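You operate a simulated robot arm through the tools that you are given. There is no shell and no other tool.

You run a simulated two-armed robot. Do the job below in one go: nothing can be reset, and whatever is moved stays where it is left.

## Task
Take the pink coil off the split reel and put it in the SPARES drawer.
Fine: hold the reel while the nut comes off; nut on the bench, flange at the bench's edge in line with the FRESH label, its rim a little over; shut the drawer.
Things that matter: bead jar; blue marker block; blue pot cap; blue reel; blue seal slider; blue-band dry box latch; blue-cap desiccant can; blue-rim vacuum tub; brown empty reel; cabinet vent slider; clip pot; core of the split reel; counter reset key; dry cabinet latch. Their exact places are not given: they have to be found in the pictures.

Only the result counts: the job must be done as asked and must still hold three seconds after the hand-in. Knocking over, shifting, dropping, spilling or breaking anything else fails it.

## Robot
Two 7-joint arms with two-finger parallel grippers on one trunk, on a base that moves. Base frame: it is fixed to the floor where the robot stands at the start and does not move with it; the origin is under the middle of the robot, x ahead of it, y to its left, z up. Units: m, degrees, N and s.
The left shoulder is at the start at [0.052, 0.174, 1.26], the right one opposite. With the tool pointing down near the work surface each hand reaches from about 0.26 to 0.68 m from the robot's upright axis, wherever it stands, measured 20 degrees to its own side. Places, roughly: bead jar [-2.25, -2.75, 1]; blue marker block [-1.5, -2.5, 0.5]; blue pot cap [1.25, 1.75, 1.75]; blue reel [-1.75, -2.5, 0.5]; blue seal slider [-2.3, -2.5, 0.6]; blue-band dry box latch [-1.3, -2.4, 1]; blue-cap desiccant can [-1.5, -2.5, 0.75]; blue-rim vacuum tub (15x30x19 cm) [-2.3, -2.4, 0.5]; brown empty reel [3, 1.75, 1.75]; cabinet vent slider [2.3, 1.7, 1.6]; clip pot [1.25, 1.75, 1.5]; core of the split reel [-2.6, -2.4, 0.9]; counter reset key [-2.3, -2.4, 0.9]; dry cabinet latch [2.1, 1.7, 1.7]; dry pack [-1.5, -2.5, 0.75]; dryer dial [-1.7, -2.3, 0.9]; dryer start key [-1.8, -2.3, 0.9]; green reel [2.5, 1.75, 1.75]; green-band dry box latch [-1.5, -2.4, 1]; green-bead can [1, 1.75, 1.5]; grey empty reel [1.5, 1.75, 1.75]; hand pump [-2.25, -2.75, 1]; inside of the spares drawer [-1.5, -2.5, 0.4]; loose flange [-2.5, -2.25, 1]; neck of the split reel [-2.6, -2.4, 1]; orange reel [-2.25, -2.5, 0.5]; orange row stop [3.4, 1.7, 1.6]; orange-bead can [-1.75, -2.5, 0.75]; pink refill coil [-2.5, -2.25, 1]; purple reel [2.75, 1.75, 1.75]; red marker block [-1.5, -2.5, 0.5]; red reel [-1.25, -2.5, 1]; red seal slider [-2.5, -2.5, 0.6]; red-rim vacuum tub (15x30x19 cm) [-2.5, -2.4, 0.5]; row stop lock [3.5, 1.6, 1.5]; spare pump [1.5, 1.75, 1.5]; spares drawer [-1.5, -2.4, 0.5]; split reel [-2.5, -2.25, 1]; teal reel [1.75, 1.75, 1.75]; teal refill coil [-1.5, -2.5, 0.5]; white empty reel [3.5, 1.75, 1.75]; winder brake [-2.4, -2.5, 0.9]; winder crank [-2.4, -2.3, 1]; winder guide [-2.2, -2.4, 0.9]; yellow jar cap (7x7x3 cm) [-2.3, -2.7, 0.9]; yellow marker block [-1.75, -2.5, 0.5]; yellow reel [-2, -2.5, 0.5]. Payload 3.6 kg a hand.
The TCP of each hand is the grasp point between the finger pads, 0.03 m short of the fingertips. In the tool frame z runs along the fingers and y along their closing line. Largest opening 0.11 m; finger width 0.02, thickness 0.01; the body of the gripper, 0.048 by 0.112 m, starts 0.055 m behind the TCP.
Orientation is that of the tool frame in the base frame, as a unit quaternion [x, y, z, w]. With the fingers straight down and closing along the base's y, the tool's x points along the base's -x, its y along +y and its z along -z.

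## Interface
- The arms move only by the tool drive_tool. It takes "left_plan", "right_plan" or both (then of equal length, played together; a hand with none holds still); each is one flat list of numbers, 7 for each row, row after row: the finger opening in m, from 0 to 0.11, then the shift along the base's x, y, z in units of 40 mm (1.0 is 40 mm), then the turn, a rotation vector about the base's x, y, z in units of 4 degrees (1.0 is 4 degrees). In form: [fingers, dx, dy, dz, wx, wy, wz, fingers, dx, dy, dz, wx, wy, wz, ...]. A call has 1 to 20 rows; each row shifts and turns the commanded pose from where the row before left it. A call with a number of a shift or a turn outside -1 to 1 is refused whole. Rows are played at 5 a second. More than 0.05 m and 8.6 degrees between two rows, or a gripper value outside its range, and nothing of the call is played. Where a pose cannot be reached the arm comes as near as it can. A force on the tool above 40 N (or 10 N above the force at the start of the call, whichever is more), or a blocked arm, ends the call early, and 0.2 s more pass. Each finger travels about 0.153 m/s and halts on what it meets, pressing with about 28 N; the grip force reading is that of the motor and also rises with nothing between the fingers. The clock runs only during rows and for 0.2 s after the last one: add rows that do not move to give the fingers time. It gives the time, the measured TCP pose, the force on the tool (base axes), the opening and the grip force at its end, in the units of the frame above (readings bear some noise), with the torque about the TCP (base axes, N m) and any sound that the robot's microphone picked up, and new pictures: "show" is both (left out), scene, wrist or none (wrist: the cameras of the hands that moved).
- Cameras (640 x 400 px; columns grow to the right, rows downward): "scene" is now at [0.1383, 0.007, 1.4282]; the picture's right is [0.08, -1.00, 0.00], its down [-0.62, -0.05, -0.78] and it looks along [0.78, 0.07, -0.62] (base axes); focal length 259 px, centre (320, 200). "left" rides on the left gripper at [0.073, -0.017, -0.103] in its tool frame; the picture's right is [0.23, 0.97, 0.00], its down [-0.76, 0.18, -0.62] and it looks along [-0.61, 0.14, 0.78] (tool axes); focal length 222 px, centre (320, 200). "right" rides on the right gripper at [0.072, 0.017, -0.103] in its tool frame; the picture's right is [-0.23, 0.97, 0.00], its down [-0.76, -0.18, -0.62] and it looks along [-0.61, -0.14, 0.78] (tool axes); focal length 222 px, centre (320, 200).
- lift_body(by): moves the trunk up (or, below 0, down) by that many m; the arms and the scene camera ride with it, the base frame stays. It gives what a move gives, with no picture.
- steer(legs): drives the robot by 1 to 6 legs, each [ahead, left, turn to the left] in m, m and degrees, along the robot's own axes; the way and the turn of a leg run together, so that a leg with both is an arc; at most 1.5 m and 180 degrees a leg. The arms and the cameras ride along, it lands a little off, and it stops where it bumps. It gives what a move gives, and a new picture of the scene camera.
- turn_head(pan, tilt): turns the head with the scene camera to pan (to the left, within 86 degrees either way) and tilt (down, from -29 to 69), counted from straight ahead of the robot (the tilt from the chest, where the trunk bows). It gives what a move gives, and a new picture of the scene camera.
- point_at(camera, pixels): for up to 12 pixels [column, row] of the newest picture of that camera ("zoom" is the newest enlarged one), the place [x, y, z] in the base frame of the surface seen there, good to about 0.002 m. The clock stands still meanwhile.
- inspect(camera, box): a new picture of the part [left, top, right, bottom] of that camera's present view, enlarged. The clock stands still meanwhile.
- sign_off(): hands the job in; it is judged then, once.

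Leave the grippers open and the arms clear of the work at the hand-in unless told otherwise.

The tools are called after "Request:" as a command line: name --argument value ..., lists and objects as JSON in quotes. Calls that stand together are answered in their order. drive_tool: Moves the arms, as the interface text tells. Its arguments: {"type":"object","properties":{"left_plan":{"type":"array","items":{"type":"number"}},"right_plan":{"type":"array","items":{"type":"number"}},"show":{"type":"string","enum":["both","scene","wrist","none"]}},"required":[]} The other tools are called the same way: lift_body (by) moves the trunk up or down; steer (legs) drives the base; turn_head (pan, tilt) turns the head that bears the scene camera; point_at (camera, pixels) gives the place of the surface under pixels of a picture; inspect (camera, box) takes an enlarged picture of a part of a camera's view; sign_off () hands the job in.

At the start:

```text
time_s: 0.0
left_ee_pos: [0.3798, 0.1593, 1.159]
left_tool_rot: [-0.001, 1.0, -0.001, -0.001]
left_ft_force: [-0.3, 0.0, -0.1]
left_torque: [0.02, 0.0, 0.0]
left_width: 0.1099
left_grip_force: 0.0
right_ee_pos: [0.3756, -0.1682, 1.1534]
right_tool_rot: [0.0, 1.0, -0.001, 0.0]
right_ft_force: [-0.7, 0.0, -0.3]
right_torque: [0.02, 0.0, 0.01]
right_width: 0.1101
right_grip_force: 0.0
trunk travel left (down, up): [-0.375, 0.388]
robot x, y, heading: [0.0017, -0.003, -0.0]
head pan, tilt (commanded): [4.8, 38.6]
```

scene: 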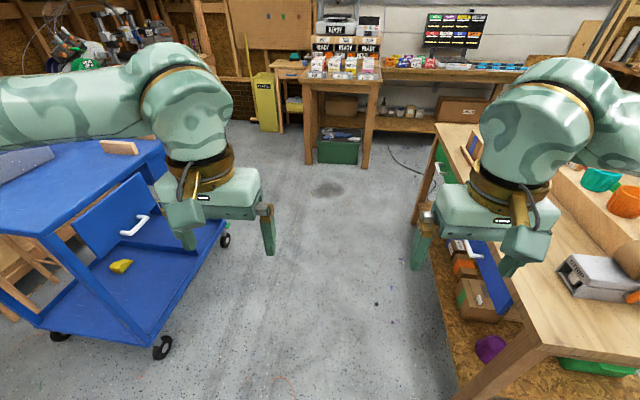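
right: 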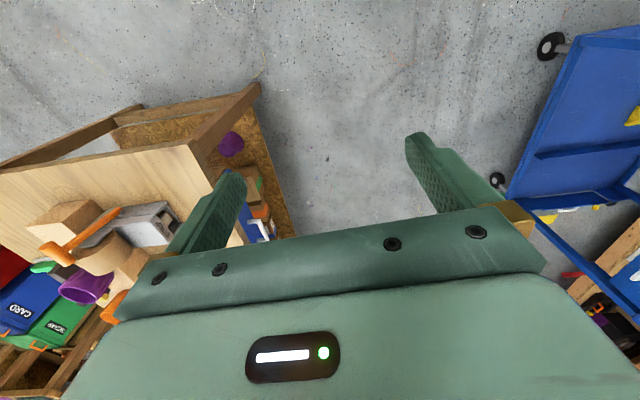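
left: 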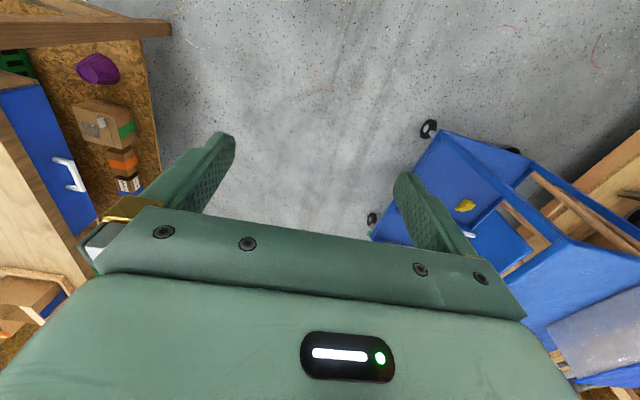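

The scene picture shows a blue cart on the left, a workbench on the right, and shelves ahead. The split reel should be behind me to the right, so I'll turn the head right first to see what is there.

Request:
turn_head --pan -86 --tilt 20

```text
time_s: 1.7
left_ee_pos: [0.3794, 0.159, 1.1592]
left_tool_rot: [0.0, 1.0, -0.001, -0.001]
left_ft_force: [0.1, 0.1, -0.6]
left_torque: [0.0, 0.0, 0.01]
left_width: 0.1099
left_grip_force: 0.0
right_ee_pos: [0.3751, -0.1687, 1.1524]
right_tool_rot: [0.0, 1.0, 0.001, -0.001]
right_ft_force: [0.6, -0.2, 0.5]
right_torque: [0.04, 0.0, -0.03]
right_width: 0.1098
right_grip_force: 0.0
trunk travel left (down, up): [-0.375, 0.388]
robot x, y, heading: [-0.0007, -0.0031, -0.3]
head pan, tilt (commanded): [-85.9, 20.0]
```

scene: 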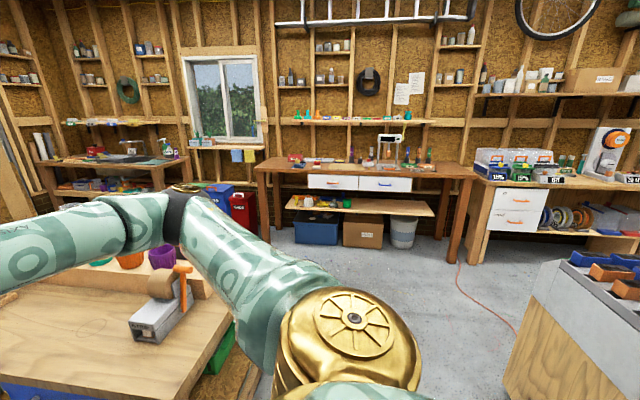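

I see the far bench wall in the -y direction, and the winder bench with boxes and reels at the right (around column 520-640). I'll measure some floor and furniture points before planning the drive.

Request:
point_at --camera "scene" --pixels '[[470, 260], [500, 350], [560, 262], [630, 290], [490, 400], [600, 150], [510, 195], [260, 360], [420, 260], [480, 183], [20, 270], [150, 380]]'

Request:
inspect --camera "scene" --box '[440, 90, 640, 290]'

```text
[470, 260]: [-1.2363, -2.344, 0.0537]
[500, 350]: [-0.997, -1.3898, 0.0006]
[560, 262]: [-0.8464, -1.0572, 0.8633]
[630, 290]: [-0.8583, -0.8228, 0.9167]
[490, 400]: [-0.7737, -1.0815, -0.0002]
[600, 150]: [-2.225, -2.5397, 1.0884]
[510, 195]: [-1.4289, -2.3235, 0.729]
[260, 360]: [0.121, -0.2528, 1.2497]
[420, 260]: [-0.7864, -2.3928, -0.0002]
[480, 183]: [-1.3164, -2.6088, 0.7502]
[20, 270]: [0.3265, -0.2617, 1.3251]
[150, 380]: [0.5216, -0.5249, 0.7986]
```

```text
2.00 times, centred on (540, 190) of scene
```

zoom: 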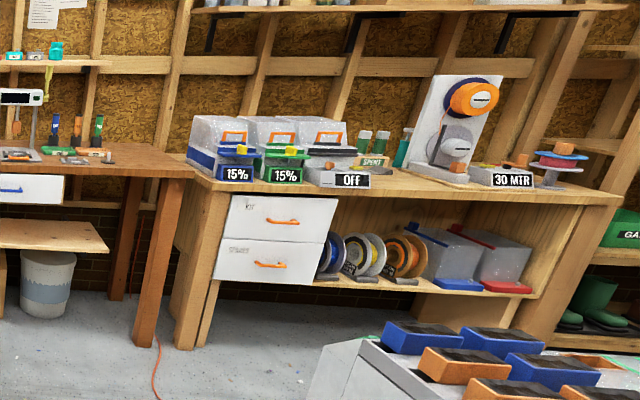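

The split reel (blue flange, pink coil, brown nut) is at the right end of the winder bench. Before turning I need to know what my arms could hit, so I'll measure the near bench's items and tilt the head down to see the near right side.

Request:
point_at --camera "scene" --pixels '[[165, 300], [182, 270], [160, 255], [130, 262], [215, 380], [225, 310], [60, 380], [20, 310], [120, 275], [60, 275]]'

Request:
turn_head --pan -86 --tilt 60

```text
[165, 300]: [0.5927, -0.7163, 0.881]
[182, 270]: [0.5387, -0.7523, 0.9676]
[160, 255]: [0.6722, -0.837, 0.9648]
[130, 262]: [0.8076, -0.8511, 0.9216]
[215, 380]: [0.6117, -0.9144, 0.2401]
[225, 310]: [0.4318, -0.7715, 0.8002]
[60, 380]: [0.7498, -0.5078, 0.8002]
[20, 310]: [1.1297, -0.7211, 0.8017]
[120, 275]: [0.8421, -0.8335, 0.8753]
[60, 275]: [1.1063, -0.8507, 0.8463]
```

```text
time_s: 2.7
left_ee_pos: [0.3806, 0.1598, 1.1583]
left_tool_rot: [0.0, 1.0, -0.001, -0.001]
left_ft_force: [-0.6, -0.2, 0.1]
left_torque: [0.0, -0.02, -0.02]
left_width: 0.1098
left_grip_force: 0.0
right_ee_pos: [0.3752, -0.1689, 1.1522]
right_tool_rot: [0.0, 1.0, 0.0, -0.001]
right_ft_force: [-0.8, 0.3, 0.5]
right_torque: [-0.02, 0.01, -0.01]
right_width: 0.1099
right_grip_force: 0.1
trunk travel left (down, up): [-0.375, 0.388]
robot x, y, heading: [-0.0021, 0.0008, -0.1]
head pan, tilt (commanded): [-85.9, 60.0]
```

scene: 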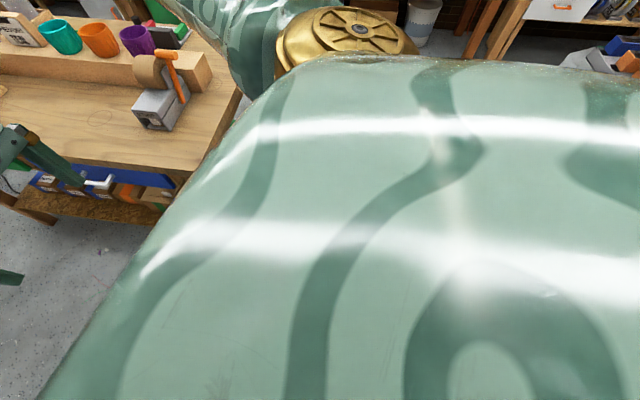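

The near bench starts about 0.6 m off and its items stay below z 0.97, while my hands are at 1.15. A turn in place to the right is clear, so I'll turn by 90 degrees.

Request:
steer --legs '[[0, 0, -90]]'

Request:
turn_head --pan -40 --tilt 30

```text
time_s: 7.0
left_ee_pos: [0.1606, -0.3793, 1.1593]
left_tool_rot: [0.706, 0.709, 0.0, -0.001]
left_ft_force: [0.2, 0.2, -0.1]
left_torque: [-0.03, -0.01, -0.01]
left_width: 0.1099
left_grip_force: 0.0
right_ee_pos: [-0.1669, -0.3766, 1.153]
right_tool_rot: [0.706, 0.708, 0.0, -0.001]
right_ft_force: [1.1, 0.1, 0.7]
right_torque: [0.0, -0.01, -0.01]
right_width: 0.1103
right_grip_force: 0.1
trunk travel left (down, up): [-0.375, 0.388]
robot x, y, heading: [0.0013, 0.002, -90.0]
head pan, tilt (commanded): [-85.9, 60.0]
```

scene: 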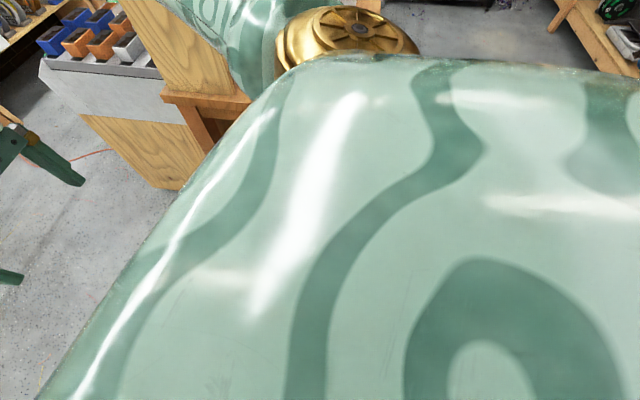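

```text
time_s: 8.1
left_ee_pos: [0.1609, -0.379, 1.159]
left_tool_rot: [0.706, 0.709, 0.0, -0.001]
left_ft_force: [-0.3, -0.1, 0.5]
left_torque: [-0.02, -0.01, -0.02]
left_width: 0.1099
left_grip_force: 0.0
right_ee_pos: [-0.167, -0.377, 1.1537]
right_tool_rot: [0.706, 0.708, 0.0, -0.001]
right_ft_force: [0.9, 1.0, -0.6]
right_torque: [0.04, 0.01, -0.02]
right_width: 0.11
right_grip_force: 0.0
trunk travel left (down, up): [-0.375, 0.388]
robot x, y, heading: [0.001, 0.0003, -89.9]
head pan, tilt (commanded): [-40.0, 30.0]
```

scene: 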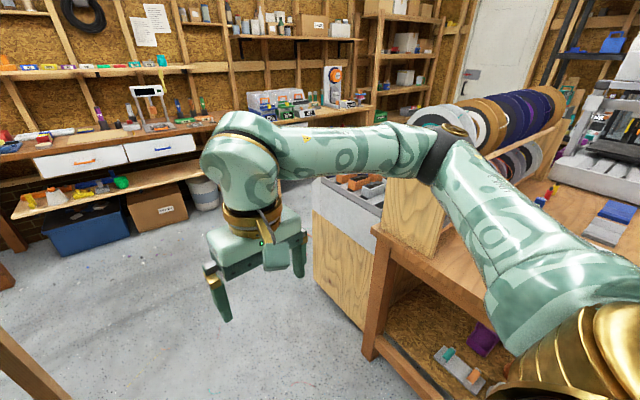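

There's a cabinet with bins, and a table behind it, to my right. The aisle runs between them and the winder bench. I'll measure the cabinet's extents and the aisle.

Request:
point_at --camera "scene" --pixels '[[314, 180], [312, 205], [314, 280], [362, 355], [360, 330], [385, 187], [330, 178], [368, 230], [400, 190], [300, 130], [372, 105], [318, 200]]'

Request:
inspect --camera "scene" --box '[220, 60, 420, 185]'

```text
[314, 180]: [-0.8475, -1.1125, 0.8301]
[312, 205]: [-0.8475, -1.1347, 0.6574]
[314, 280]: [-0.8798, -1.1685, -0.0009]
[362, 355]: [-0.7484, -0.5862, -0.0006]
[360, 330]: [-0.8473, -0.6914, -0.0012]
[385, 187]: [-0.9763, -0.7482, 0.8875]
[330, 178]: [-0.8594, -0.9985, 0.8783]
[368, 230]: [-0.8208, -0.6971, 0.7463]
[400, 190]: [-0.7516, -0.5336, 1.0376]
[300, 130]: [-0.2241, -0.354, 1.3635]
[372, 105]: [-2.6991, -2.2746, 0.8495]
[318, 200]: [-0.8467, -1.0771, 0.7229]
```

```text
3.20 times, centred on (320, 122) of scene
```

zoom: 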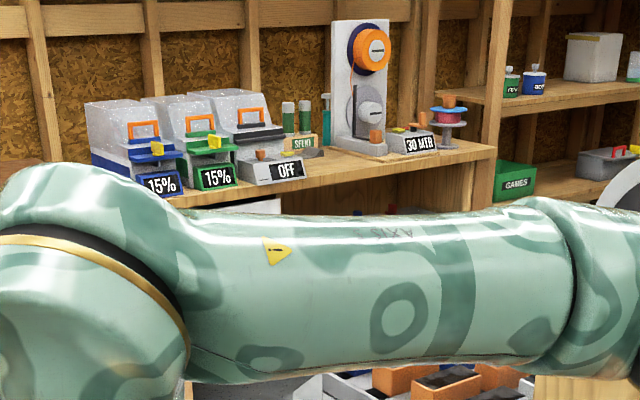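

The cabinet ends at y = -1.17 and the winder bench's front is at y = -2.27, so I can drive the aisle centred at about y = -1.7. I'll go ahead in two legs with a slight shift right, then look.

Request:
steer --legs '[[0.8, -0.15, 0], [0.85, 0, 0]]'

Request:
turn_head --pan -75 --tilt 25

```text
time_s: 16.5
left_ee_pos: [0.0289, -2.028, 1.1592]
left_tool_rot: [0.703, 0.711, 0.0, -0.001]
left_ft_force: [-0.5, 0.1, -0.2]
left_torque: [0.02, -0.01, -0.01]
left_width: 0.1102
left_grip_force: 0.0
right_ee_pos: [-0.2968, -2.0299, 1.1534]
right_tool_rot: [0.704, 0.711, 0.0, -0.001]
right_ft_force: [-1.2, 0.3, -0.1]
right_torque: [0.01, 0.01, -0.02]
right_width: 0.11
right_grip_force: 0.1
trunk travel left (down, up): [-0.375, 0.388]
robot x, y, heading: [-0.1344, -1.6512, -89.5]
head pan, tilt (commanded): [-40.0, 30.0]
```

scene: 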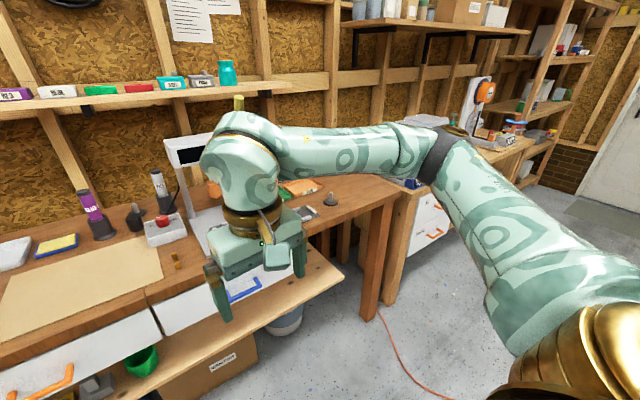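

```text
time_s: 17.6
left_ee_pos: [0.0291, -2.0286, 1.1581]
left_tool_rot: [0.702, 0.712, 0.001, -0.001]
left_ft_force: [0.8, -0.3, -0.3]
left_torque: [0.01, 0.0, -0.01]
left_width: 0.1099
left_grip_force: 0.1
right_ee_pos: [-0.2979, -2.0292, 1.1517]
right_tool_rot: [0.704, 0.71, 0.001, -0.001]
right_ft_force: [-0.4, 0.9, -0.4]
right_torque: [-0.01, 0.0, 0.01]
right_width: 0.11
right_grip_force: 0.2
trunk travel left (down, up): [-0.375, 0.388]
robot x, y, heading: [-0.1332, -1.6549, -89.3]
head pan, tilt (commanded): [-75.0, 25.0]
```

scene: 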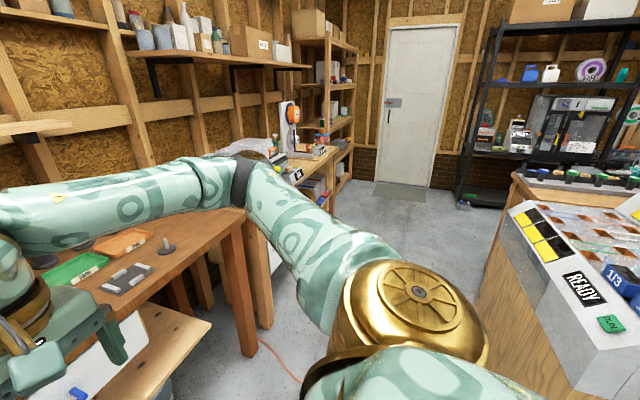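

The aisle to the right is clear apart from a flat hose. Before moving sideways I'll check the heights of the middle bench's edge and items near the right hand, plus the cabinet's far corner.

Request:
point_at --camera "scene" --pixels '[[240, 215], [180, 250], [165, 245], [125, 285], [500, 215], [515, 175], [535, 350], [320, 155], [292, 120], [265, 150], [480, 300], [350, 160]]'

Request:
turn_head --pan -30 --tilt 40

```text
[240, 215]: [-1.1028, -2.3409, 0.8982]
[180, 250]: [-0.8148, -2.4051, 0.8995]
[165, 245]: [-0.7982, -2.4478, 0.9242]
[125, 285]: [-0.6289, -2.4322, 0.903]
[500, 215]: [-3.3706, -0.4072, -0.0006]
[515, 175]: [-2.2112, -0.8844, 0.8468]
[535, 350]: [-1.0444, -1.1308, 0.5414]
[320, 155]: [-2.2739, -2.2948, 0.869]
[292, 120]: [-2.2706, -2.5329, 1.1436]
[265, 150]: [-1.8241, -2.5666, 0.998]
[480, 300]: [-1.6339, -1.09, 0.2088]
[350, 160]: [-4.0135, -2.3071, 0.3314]
```

```text
time_s: 18.7
left_ee_pos: [0.0289, -2.0294, 1.1593]
left_tool_rot: [0.703, 0.711, 0.001, -0.001]
left_ft_force: [-0.6, 0.5, -0.2]
left_torque: [-0.02, -0.04, -0.03]
left_width: 0.1102
left_grip_force: 0.1
right_ee_pos: [-0.2976, -2.0289, 1.1541]
right_tool_rot: [0.703, 0.711, 0.001, 0.0]
right_ft_force: [-0.3, 0.3, -0.4]
right_torque: [0.01, 0.04, 0.02]
right_width: 0.11
right_grip_force: 0.1
trunk travel left (down, up): [-0.375, 0.388]
robot x, y, heading: [-0.1317, -1.6537, -89.5]
head pan, tilt (commanded): [-30.0, 40.0]
```

scene: 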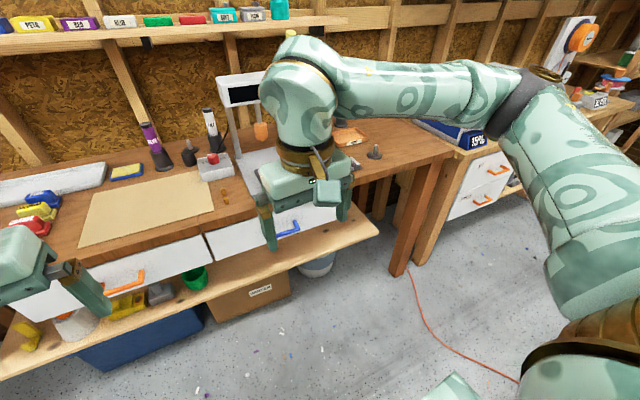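

Nothing on the middle bench comes near my hands: they're at y = -2.03 and the bench edge is at about -2.3. I'll move sideways to the right along the aisle to about x = -2.4.

Request:
steer --legs '[[0.04, -1.15, 0], [0, -1.1, 0]]'

Request:
turn_head --pan 0 --tilt 40

```text
time_s: 29.8
left_ee_pos: [-2.2369, -2.0468, 1.1589]
left_tool_rot: [0.716, 0.698, 0.001, -0.002]
left_ft_force: [0.0, -0.1, 1.3]
left_torque: [-0.02, 0.0, -0.01]
left_width: 0.1101
left_grip_force: 0.1
right_ee_pos: [-2.564, -2.0328, 1.1517]
right_tool_rot: [0.717, 0.697, 0.0, 0.0]
right_ft_force: [-0.8, 0.5, 0.1]
right_torque: [-0.02, -0.02, 0.02]
right_width: 0.1098
right_grip_force: 0.1
trunk travel left (down, up): [-0.375, 0.388]
robot x, y, heading: [-2.3845, -1.6606, -92.1]
head pan, tilt (commanded): [-30.0, 40.0]
```

scene: 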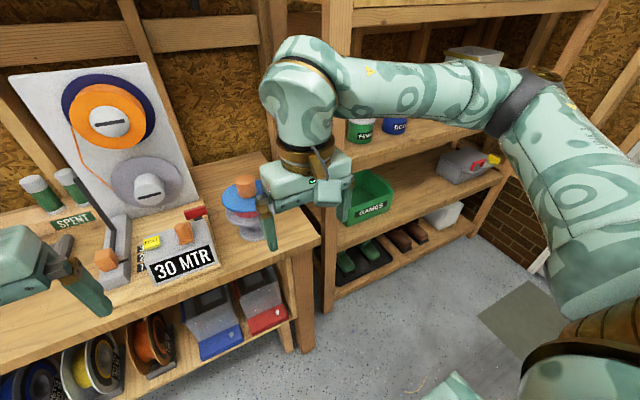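

```text
time_s: 30.7
left_ee_pos: [-2.2359, -2.0468, 1.1584]
left_tool_rot: [0.716, 0.698, 0.0, -0.001]
left_ft_force: [-0.2, -0.3, -0.8]
left_torque: [0.01, 0.01, -0.02]
left_width: 0.11
left_grip_force: 0.0
right_ee_pos: [-2.5637, -2.0338, 1.1521]
right_tool_rot: [0.717, 0.697, 0.001, -0.001]
right_ft_force: [-0.4, 0.0, 0.1]
right_torque: [-0.01, -0.04, 0.0]
right_width: 0.1099
right_grip_force: 0.0
trunk travel left (down, up): [-0.375, 0.388]
robot x, y, heading: [-2.3903, -1.6615, -91.8]
head pan, tilt (commanded): [0.0, 40.0]
```

scene: 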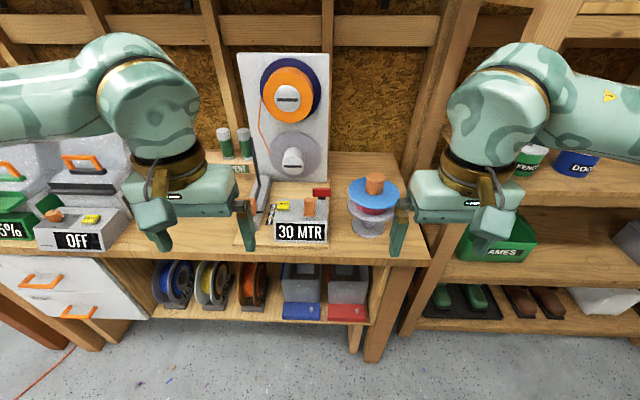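

The split reel stands at about (373, 210), with the blue flange on top, a brown nut at (375, 183), the pink coil, and a grey base. I'll zoom in and measure it.

Request:
inspect --camera "scene" --box '[300, 150, 440, 260]'

Request:
point_at --camera "scene" --pixels '[[375, 178], [375, 190], [355, 192], [395, 192], [373, 200], [373, 213], [370, 230], [308, 205], [321, 190], [300, 232], [400, 270], [260, 262]]'

```text
3.64 times, centred on (370, 205) of scene
```

zoom: 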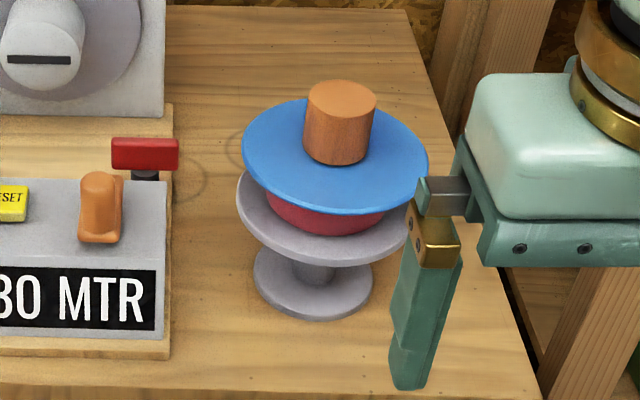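

```text
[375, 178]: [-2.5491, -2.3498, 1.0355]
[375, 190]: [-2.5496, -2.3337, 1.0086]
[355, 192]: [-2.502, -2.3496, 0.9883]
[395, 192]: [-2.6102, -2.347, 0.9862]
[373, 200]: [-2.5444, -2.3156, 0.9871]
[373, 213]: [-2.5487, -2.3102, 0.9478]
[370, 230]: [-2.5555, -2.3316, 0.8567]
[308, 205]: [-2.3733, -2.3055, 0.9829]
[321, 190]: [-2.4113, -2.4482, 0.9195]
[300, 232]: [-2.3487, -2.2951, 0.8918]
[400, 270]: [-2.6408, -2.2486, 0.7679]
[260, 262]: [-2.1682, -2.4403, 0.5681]
```

The reel is a grey base disc, a neck, a lower flange, the pink coil, the blue loose flange at z≈0.987, and the nut with its top at z≈1.035, centred near (-2.55, -2.35). Next I need to find the FRESH label and read the drawer labels, so I'll pan left.

Request:
turn_head --pan 45 --tilt 35

Request:
inspect --camera "scene" --box '[200, 100, 640, 375]'

```text
time_s: 31.9
left_ee_pos: [-2.2353, -2.0473, 1.159]
left_tool_rot: [0.716, 0.698, 0.001, -0.001]
left_ft_force: [-0.1, -0.2, -0.1]
left_torque: [-0.02, 0.0, 0.0]
left_width: 0.1102
left_grip_force: 0.0
right_ee_pos: [-2.5633, -2.0336, 1.1526]
right_tool_rot: [0.717, 0.697, 0.001, 0.0]
right_ft_force: [0.0, 0.0, 0.3]
right_torque: [0.02, -0.01, -0.01]
right_width: 0.11
right_grip_force: 0.0
trunk travel left (down, up): [-0.375, 0.388]
robot x, y, heading: [-2.3829, -1.663, -91.6]
head pan, tilt (commanded): [45.0, 35.0]
```

scene: 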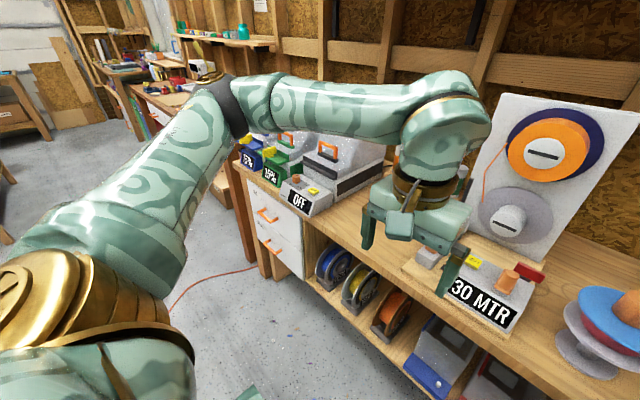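

```text
1.45 times, centred on (420, 238) of scene
```

zoom: 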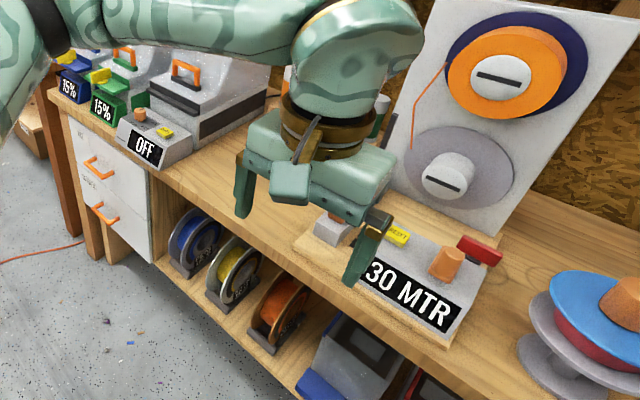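

My left hand blocks the middle of the bench, so I'll pan a little less and look past it for the FRESH label.

Request:
turn_head --pan 10 --tilt 30

Request:
inspect --camera "scene" --box '[150, 100, 410, 262]'

```text
time_s: 32.9
left_ee_pos: [-2.2362, -2.0464, 1.1585]
left_tool_rot: [0.717, 0.697, 0.0, -0.001]
left_ft_force: [0.0, 0.4, 0.4]
left_torque: [-0.02, -0.01, 0.03]
left_width: 0.11
left_grip_force: 0.0
right_ee_pos: [-2.5624, -2.034, 1.1532]
right_tool_rot: [0.717, 0.697, 0.001, -0.001]
right_ft_force: [-0.9, 0.2, -0.3]
right_torque: [-0.01, 0.0, 0.0]
right_width: 0.1101
right_grip_force: 0.1
trunk travel left (down, up): [-0.375, 0.388]
robot x, y, heading: [-2.3844, -1.6643, -91.8]
head pan, tilt (commanded): [10.0, 30.0]
```

scene: 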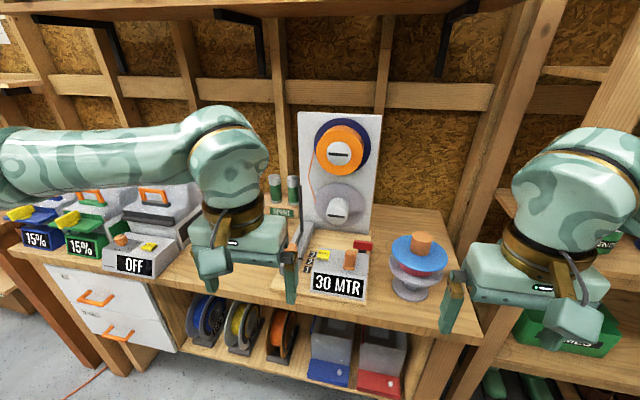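

```text
2.46 times, centred on (280, 181) of scene
```

zoom: 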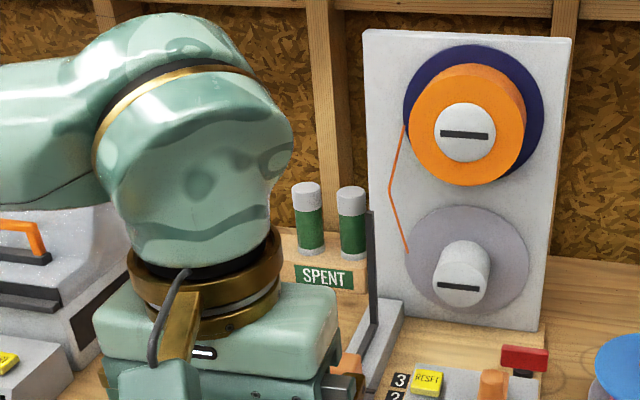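

The SPENT label sits at about (290, 210) and my left hand covers the space beside it. I'll look through both wrist cameras, since they point onto the bench.

Request:
inspect --camera "left" --box '[0, 0, 640, 400]'

Request:
inspect --camera "right" --box '[0, 0, 640, 400]'

```text
1.00 times, centred on (320, 200) of left (not enlarged: the box is as wide or as high as the picture)
```

zoom: 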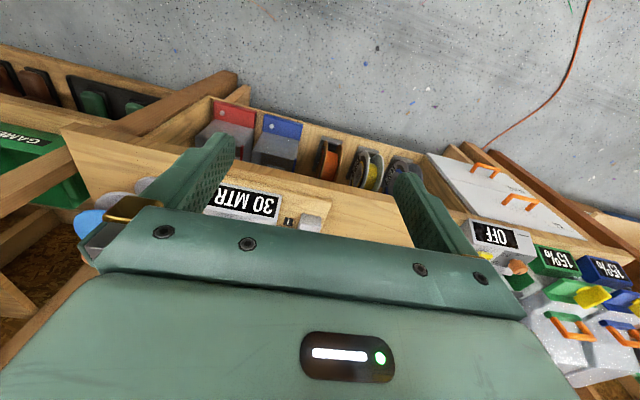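

```text
1.00 times, centred on (320, 200) of right (not enlarged: the box is as wide or as high as the picture)
```

zoom: 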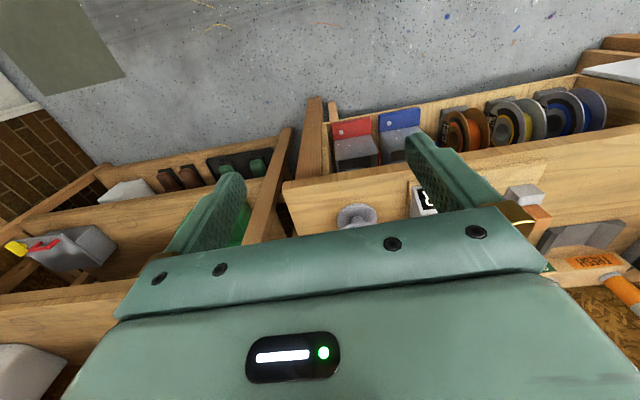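

In the right wrist picture I see an orange label at about (590, 262), upside down. I'll zoom in on it.

Request:
inspect --camera "right" --box '[500, 160, 640, 320]'

Request:
point_at --camera "right" --pixels '[[596, 258], [575, 264], [615, 258], [610, 285], [580, 237], [523, 195], [358, 213]]'

```text
2.50 times, centred on (570, 240) of right
```

zoom: 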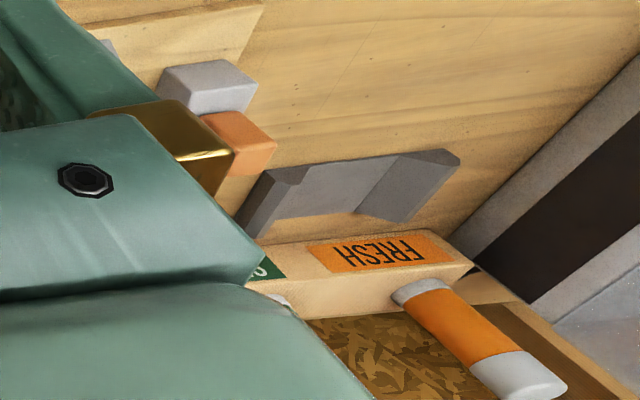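

```text
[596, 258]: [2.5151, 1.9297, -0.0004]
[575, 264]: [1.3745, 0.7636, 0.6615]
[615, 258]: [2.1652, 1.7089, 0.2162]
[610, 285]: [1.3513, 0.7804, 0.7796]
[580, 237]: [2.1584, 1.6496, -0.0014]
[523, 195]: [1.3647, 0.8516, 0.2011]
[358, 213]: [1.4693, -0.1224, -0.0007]
```

The FRESH label is there. The point readings used the old right-hand picture, so I'll measure on the enlarged one instead.

Request:
point_at --camera "zoom" --pixels '[[312, 256], [448, 250], [380, 252], [265, 268], [430, 310], [540, 385], [240, 225], [450, 165], [300, 200], [210, 85], [240, 145], [470, 270]]'

```text
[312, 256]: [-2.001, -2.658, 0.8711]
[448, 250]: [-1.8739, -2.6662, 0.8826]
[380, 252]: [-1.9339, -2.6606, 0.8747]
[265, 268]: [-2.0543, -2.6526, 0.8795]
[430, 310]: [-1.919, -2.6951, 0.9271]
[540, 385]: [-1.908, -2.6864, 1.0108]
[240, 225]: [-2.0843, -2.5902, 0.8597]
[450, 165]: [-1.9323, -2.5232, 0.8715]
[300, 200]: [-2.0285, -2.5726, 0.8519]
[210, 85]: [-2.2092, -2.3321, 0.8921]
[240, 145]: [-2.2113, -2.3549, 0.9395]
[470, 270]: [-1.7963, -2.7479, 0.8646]
```

FRESH is centred at about x = -1.938 on the back rail. Next I'll measure the bench's front edge, the drawers, and the shelf unit on the right in the current scene picture.

Request:
point_at --camera "scene" --pixels '[[460, 330], [400, 322], [230, 290], [180, 270], [60, 265], [95, 298], [118, 333], [180, 350], [520, 290], [530, 360], [470, 240], [420, 240]]'

Request:
inspect --camera "scene" --box '[0, 230, 240, 390]'

```text
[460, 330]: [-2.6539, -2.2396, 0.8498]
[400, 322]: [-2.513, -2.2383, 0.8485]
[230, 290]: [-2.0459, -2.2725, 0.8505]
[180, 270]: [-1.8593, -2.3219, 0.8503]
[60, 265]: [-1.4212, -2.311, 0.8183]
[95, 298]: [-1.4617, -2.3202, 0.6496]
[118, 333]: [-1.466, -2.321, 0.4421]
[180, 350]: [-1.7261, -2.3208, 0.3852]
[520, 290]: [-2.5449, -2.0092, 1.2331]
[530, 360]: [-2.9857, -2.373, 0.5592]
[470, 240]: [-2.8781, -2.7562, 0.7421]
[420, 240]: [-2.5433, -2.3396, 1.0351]
```

```text
2.50 times, centred on (120, 310) of scene
```

zoom: 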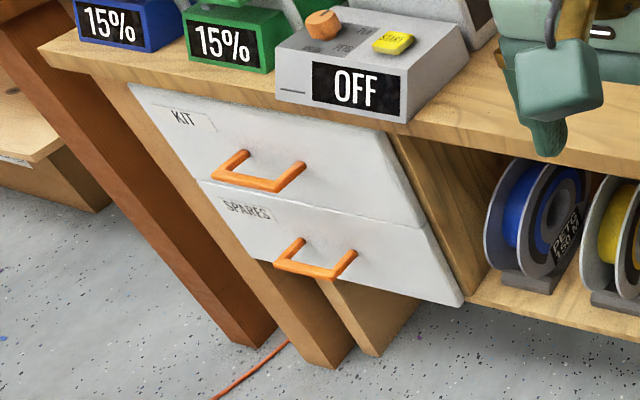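

The bench top's edge is at y≈-2.238, z≈0.85. The SPARES drawer is the lower one, with its orange handle near (-1.47, -2.28, 0.44). The reel is out of comfortable reach, so I'll drive a little closer and slightly right, and straighten the heading.

Request:
steer --legs '[[0.17, -0.1, 1.8]]'

Request:
turn_head --pan 0 --tilt 55

```text
time_s: 34.4
left_ee_pos: [-2.3283, -2.2105, 1.1575]
left_tool_rot: [0.706, 0.708, 0.001, -0.001]
left_ft_force: [1.1, -0.5, 0.5]
left_torque: [0.05, -0.03, -0.01]
left_width: 0.1098
left_grip_force: 0.0
right_ee_pos: [-2.6556, -2.2061, 1.1528]
right_tool_rot: [0.706, 0.708, 0.001, -0.001]
right_ft_force: [-0.6, -0.1, -0.1]
right_torque: [-0.02, 0.01, 0.03]
right_width: 0.1102
right_grip_force: 0.1
trunk travel left (down, up): [-0.375, 0.388]
robot x, y, heading: [-2.4855, -1.8316, -89.9]
head pan, tilt (commanded): [10.0, 30.0]
```

scene: 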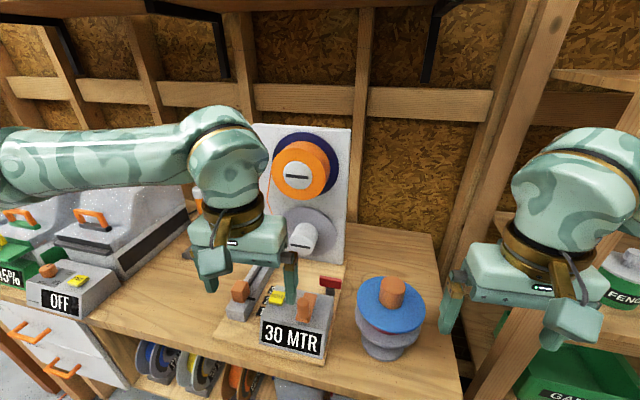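

```text
time_s: 35.3
left_ee_pos: [-2.3271, -2.2092, 1.1593]
left_tool_rot: [0.706, 0.709, 0.0, 0.0]
left_ft_force: [-0.5, -0.1, -0.5]
left_torque: [-0.02, 0.01, 0.01]
left_width: 0.11
left_grip_force: 0.1
right_ee_pos: [-2.6551, -2.2062, 1.1522]
right_tool_rot: [0.707, 0.708, 0.0, 0.0]
right_ft_force: [-0.6, 0.5, 1.0]
right_torque: [0.04, 0.01, 0.03]
right_width: 0.1098
right_grip_force: 0.0
trunk travel left (down, up): [-0.375, 0.388]
robot x, y, heading: [-2.4866, -1.8306, -90.0]
head pan, tilt (commanded): [0.0, 55.0]
```

scene: 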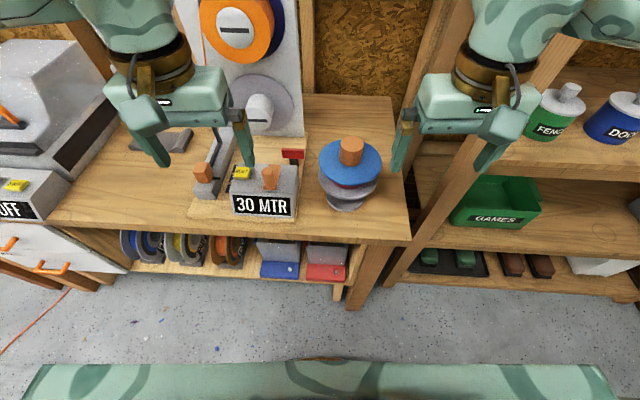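

I'm well placed now, with the reel at about (350, 170). I'll enlarge it and measure its parts.

Request:
inspect --camera "scene" --box '[300, 125, 400, 225]'

```text
4.00 times, centred on (350, 175) of scene
```

zoom: 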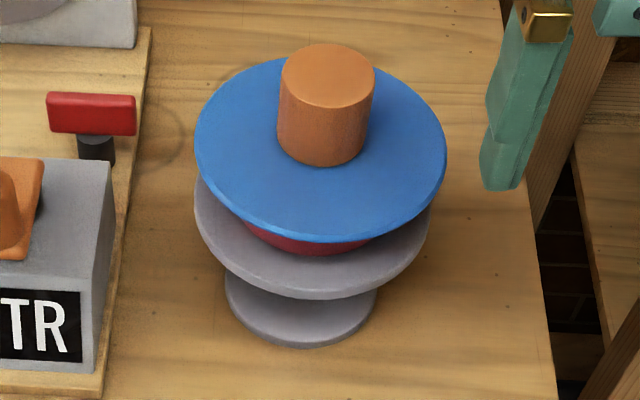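

Request:
point_at --camera "zoom" --pixels '[[200, 140], [443, 150], [318, 236], [250, 75], [328, 75], [286, 120], [370, 125], [325, 155], [204, 222], [426, 225], [312, 290], [305, 335]]'

Request:
point_at --camera "zoom" --pixels '[[310, 247], [262, 235], [360, 245], [232, 285], [370, 300], [292, 60], [362, 60], [328, 48], [328, 100], [305, 345], [150, 350], [510, 300]]'

```text
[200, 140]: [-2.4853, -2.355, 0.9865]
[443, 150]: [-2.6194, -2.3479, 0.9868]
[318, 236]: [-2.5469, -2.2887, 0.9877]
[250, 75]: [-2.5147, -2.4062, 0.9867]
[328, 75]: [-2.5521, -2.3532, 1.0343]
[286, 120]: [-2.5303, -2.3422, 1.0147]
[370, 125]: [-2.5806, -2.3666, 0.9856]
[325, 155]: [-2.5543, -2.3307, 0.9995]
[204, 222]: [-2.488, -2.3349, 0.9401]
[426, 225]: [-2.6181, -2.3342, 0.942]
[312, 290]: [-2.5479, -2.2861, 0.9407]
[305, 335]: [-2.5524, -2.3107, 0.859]
```

```text
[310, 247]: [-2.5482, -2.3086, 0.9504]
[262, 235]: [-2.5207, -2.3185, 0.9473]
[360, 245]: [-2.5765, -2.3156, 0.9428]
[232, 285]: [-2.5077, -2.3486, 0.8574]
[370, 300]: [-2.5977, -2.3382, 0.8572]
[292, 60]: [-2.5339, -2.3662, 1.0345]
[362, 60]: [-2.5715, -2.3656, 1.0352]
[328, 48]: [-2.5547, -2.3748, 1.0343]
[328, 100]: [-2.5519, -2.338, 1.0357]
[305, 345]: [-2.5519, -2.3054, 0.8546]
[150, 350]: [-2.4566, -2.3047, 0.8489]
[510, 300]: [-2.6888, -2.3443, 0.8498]
```

From these readings the reel's axis is at about (-2.552, -2.355).

| Part | Radius (m) | z (m) |
|---|---|---|
| Nut | ≈0.024 | 0.988–1.035 |
| Blue flange | ≈0.068 | top 0.987 |
| Coil | ≈0.047 | 0.941–0.98 |
| Lower flange | ≈0.068 | top 0.941 |
| Base disc | ≈0.046 | top 0.859 |

I plan for the right hand to hold the reel, coming horizontally from the front, while the left hand turns the nut from above. I'll back up 0.09 m to give the horizontal hand room, then test the right wrist's roll.

Request:
steer --legs '[[-0.09, 0, 0]]'

Request:
drive_tool --right_plan '[0.11, 0, 0.5, 0, 0, 0, -1, 0.11, 0, 0.5, 0, 0, 0, -1, 0.11, 0, 0, 0, 0, 0, -1, 0.11, 0, 0, 0, 0, 0, -1, 0.11, 0, 0, 0, 0, 0, -1, 0.11, 0, 0, 0, 0, 0, -1, 0.11, 0, 0, 0, 0, 0, -1, 0.11, 0, 0, 0, 0, 0, -1, 0.11, 0, 0, 0, 0, 0, -1, 0.11, 0, 0, 0, 0, 0, -1, 0.11, 0, 0, 0, 0, 0, -1, 0.11, 0, 0, 0, 0, 0, -1, 0.11, 0, 0, 0, 0, 0, -1, 0.11, 0, 0, 0, 0, 0, -1, 0.11, 0, 0, 0, 0, 0, -1, 0.11, 0, 0, 0, 0, 0, -1, 0.11, 0, 0, 0, 0, 0, -1, 0.11, 0, 0, 0, 0, 0, -1, 0.11, 0, 0, 0, 0, 0, -1, 0.11, 0, 0, 0, 0, 0, -1]' --show "scene"

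```text
time_s: 36.4
left_ee_pos: [-2.3278, -2.1167, 1.1592]
left_tool_rot: [0.706, 0.708, -0.001, -0.001]
left_ft_force: [-0.4, 0.5, 0.9]
left_torque: [-0.01, 0.0, 0.01]
left_width: 0.1098
left_grip_force: 0.0
right_ee_pos: [-2.6556, -2.1132, 1.1529]
right_tool_rot: [0.707, 0.707, -0.001, -0.001]
right_ft_force: [-0.1, 0.3, 0.6]
right_torque: [-0.05, 0.0, -0.01]
right_width: 0.1102
right_grip_force: 0.0
trunk travel left (down, up): [-0.375, 0.388]
robot x, y, heading: [-2.4874, -1.741, -90.2]
head pan, tilt (commanded): [0.0, 55.0]
```

scene: 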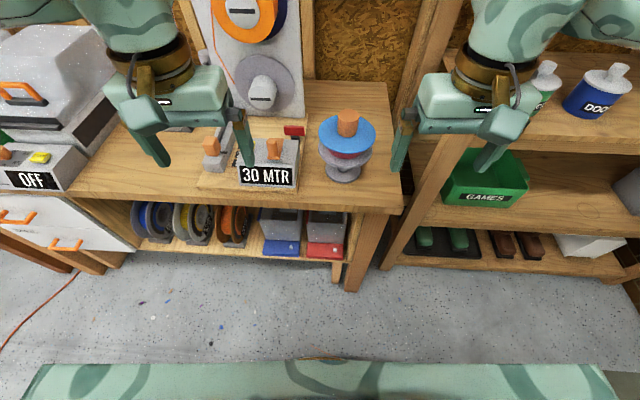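

```text
time_s: 40.6
left_ee_pos: [-2.3287, -2.1176, 1.1591]
left_tool_rot: [0.707, 0.707, 0.0, -0.001]
left_ft_force: [0.0, 1.0, 0.3]
left_torque: [0.01, 0.01, -0.03]
left_width: 0.1101
left_grip_force: 0.1
right_ee_pos: [-2.6557, -2.0745, 1.1527]
right_tool_rot: [0.996, 0.087, 0.0, 0.001]
right_ft_force: [-0.5, 0.8, 0.6]
right_torque: [-0.02, -0.02, 0.01]
right_width: 0.1101
right_grip_force: 0.0
trunk travel left (down, up): [-0.375, 0.388]
robot x, y, heading: [-2.489, -1.7404, -90.0]
head pan, tilt (commanded): [0.0, 55.0]
```

scene: 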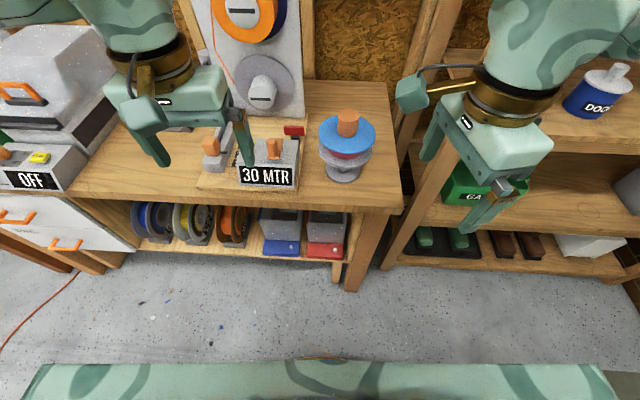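

The right hand turned -80° with no trouble. I'll keep going to see whether it can reach -160° or more, which would put its camera on top when the hand is level.

Request:
drive_tool --right_plan '[0.11, 0, 0, 0, 0, 0, -1, 0.11, 0, 0, 0, 0, 0, -1, 0.11, 0, 0, 0, 0, 0, -1, 0.11, 0, 0, 0, 0, 0, -1, 0.11, 0, 0, 0, 0, 0, -1, 0.11, 0, 0, 0, 0, 0, -1, 0.11, 0, 0, 0, 0, 0, -1, 0.11, 0, 0, 0, 0, 0, -1, 0.11, 0, 0, 0, 0, 0, -1, 0.11, 0, 0, 0, 0, 0, -1, 0.11, 0, 0, 0, 0, 0, -1, 0.11, 0, 0, 0, 0, 0, -1, 0.11, 0, 0, 0, 0, 0, -1, 0.11, 0, 0, 0, 0, 0, -1, 0.11, 0, 0, 0, 0, 0, -1, 0.11, 0, 0, 0, 0, 0, -1, 0.11, 0, 0, 0, 0, 0, -1, 0.11, 0, 0, 0, 0, 0, -1, 0.11, 0, 0, 0, 0, 0, -1, 0.11, 0, 0, 0, 0, 0, -1]' --show "scene"

```text
time_s: 44.8
left_ee_pos: [-2.328, -2.1189, 1.1586]
left_tool_rot: [0.706, 0.708, 0.0, -0.001]
left_ft_force: [-0.1, 0.8, -0.4]
left_torque: [0.0, -0.04, 0.0]
left_width: 0.1101
left_grip_force: 0.0
right_ee_pos: [-2.6547, -2.0744, 1.1527]
right_tool_rot: [0.818, -0.575, 0.0, 0.0]
right_ft_force: [0.3, 0.3, 0.4]
right_torque: [0.0, -0.01, 0.0]
right_width: 0.1098
right_grip_force: 0.0
trunk travel left (down, up): [-0.375, 0.388]
robot x, y, heading: [-2.4864, -1.737, -90.1]
head pan, tilt (commanded): [0.0, 55.0]
```

scene: 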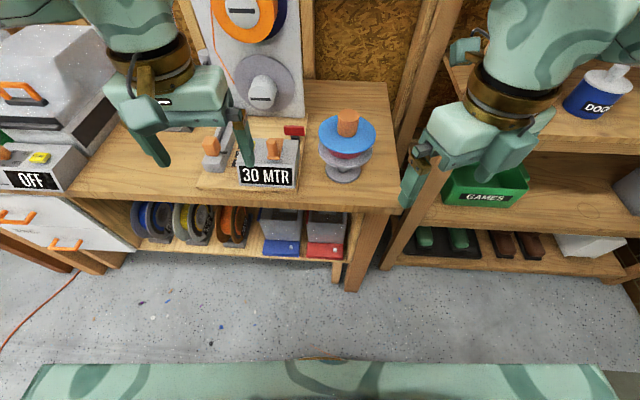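

It reached -160° cleanly. I'll finish the turn to -180° so its camera will sit on top, then start pitching the hand up towards level, drifting slightly forward and left over clear space at z 1.15.

Request:
drive_tool --right_plan '[0.11, 0, 0, 0, 0, 0, -1, 0.11, 0, 0, 0, 0, 0, -1, 0.11, 0, 0, 0, 0, 0, -1, 0.11, 0, 0, 0, 0, 0, -1, 0.11, 0, 0, 0, 0, 0, -1, 0.11, 0.08, -0.15, 0, -1, 0, 0, 0.11, 0.08, -0.15, 0, -1, 0, 0, 0.11, 0.08, -0.15, 0, -1, 0, 0, 0.11, 0.08, -0.15, 0, -1, 0, 0, 0.11, 0.08, -0.15, 0, -1, 0, 0, 0.11, 0.08, -0.15, 0, -1, 0, 0, 0.11, 0.08, -0.15, 0, -1, 0, 0, 0.11, 0.08, -0.15, 0, -1, 0, 0, 0.11, 0.08, -0.15, 0, -1, 0, 0, 0.11, 0.08, -0.15, 0, -1, 0, 0, 0.11, 0.08, -0.15, 0, -1, 0, 0, 0.11, 0.08, -0.15, 0, -1, 0, 0, 0.11, 0.08, -0.15, 0, -1, 0, 0, 0.11, 0.08, -0.15, 0, -1, 0, 0]' --show "scene"

```text
time_s: 48.8
left_ee_pos: [-2.3271, -2.1176, 1.1588]
left_tool_rot: [0.706, 0.708, 0.0, 0.0]
left_ft_force: [-0.2, 0.4, 0.4]
left_torque: [0.0, 0.0, 0.01]
left_width: 0.1101
left_grip_force: 0.1
right_ee_pos: [-2.6082, -2.1583, 1.154]
right_tool_rot: [-0.624, 0.625, -0.331, -0.333]
right_ft_force: [-0.5, 0.0, -0.7]
right_torque: [0.01, 0.0, 0.02]
right_width: 0.1101
right_grip_force: 0.0
trunk travel left (down, up): [-0.375, 0.388]
robot x, y, heading: [-2.4858, -1.7407, -90.1]
head pan, tilt (commanded): [0.0, 55.0]
```

scene: 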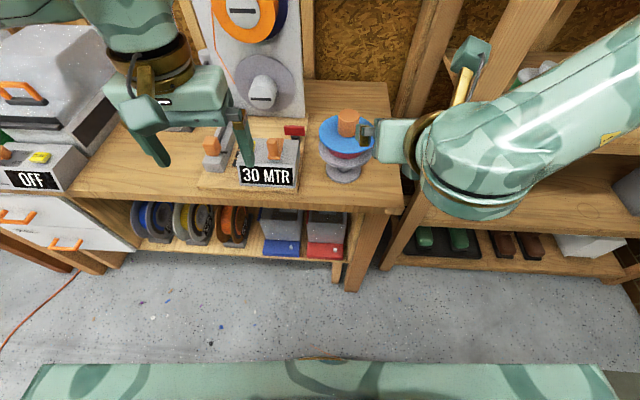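

The right hand is 56° up and tracking well. I'll finish pitching to about 88° (level) and shift to the reel's x.

Request:
drive_tool --right_plan '[0.11, 0.17, 0, 0, -1, 0, 0, 0.11, 0.17, 0, 0, -1, 0, 0, 0.11, 0.17, 0, 0, -1, 0, 0, 0.11, 0.17, 0, 0, -1, 0, 0, 0.11, 0.17, 0, 0, -1, 0, 0, 0.11, 0.17, 0, 0, -1, 0, 0, 0.11, 0.17, 0, 0, -1, 0, 0, 0.11, 0.17, 0, 0, -0.5, 0, 0]'

```text
time_s: 50.6
left_ee_pos: [-2.3277, -2.1188, 1.1592]
left_tool_rot: [0.707, 0.707, 0.0, -0.001]
left_ft_force: [0.5, -0.6, -0.4]
left_torque: [0.04, 0.02, 0.0]
left_width: 0.1102
left_grip_force: 0.1
right_ee_pos: [-2.5286, -2.1512, 1.1937]
right_tool_rot: [-0.518, 0.518, -0.481, -0.482]
right_ft_force: [0.0, 0.4, -0.1]
right_torque: [-0.02, -0.02, -0.01]
right_width: 0.1103
right_grip_force: 0.0
right hand out of reach, approached as far as the arm can: row 1, 4, 5, 6, 7, 8
trunk travel left (down, up): [-0.375, 0.388]
robot x, y, heading: [-2.4868, -1.7368, -90.0]
head pan, tilt (commanded): [0.0, 55.0]
```

scene: 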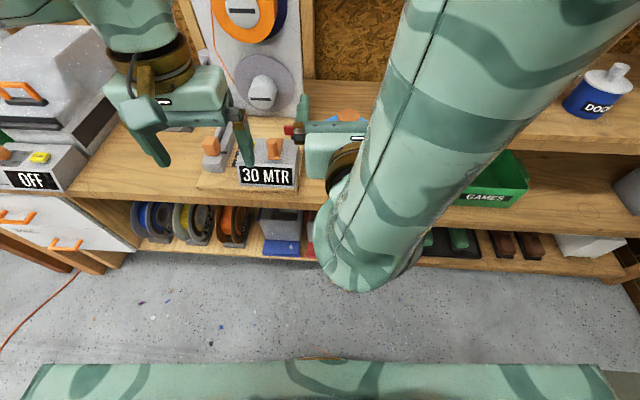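
right: 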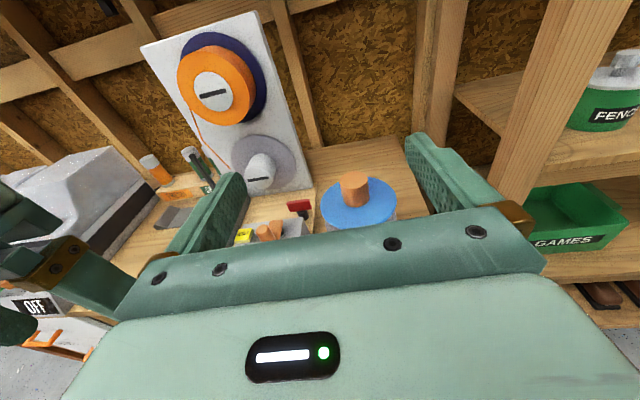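

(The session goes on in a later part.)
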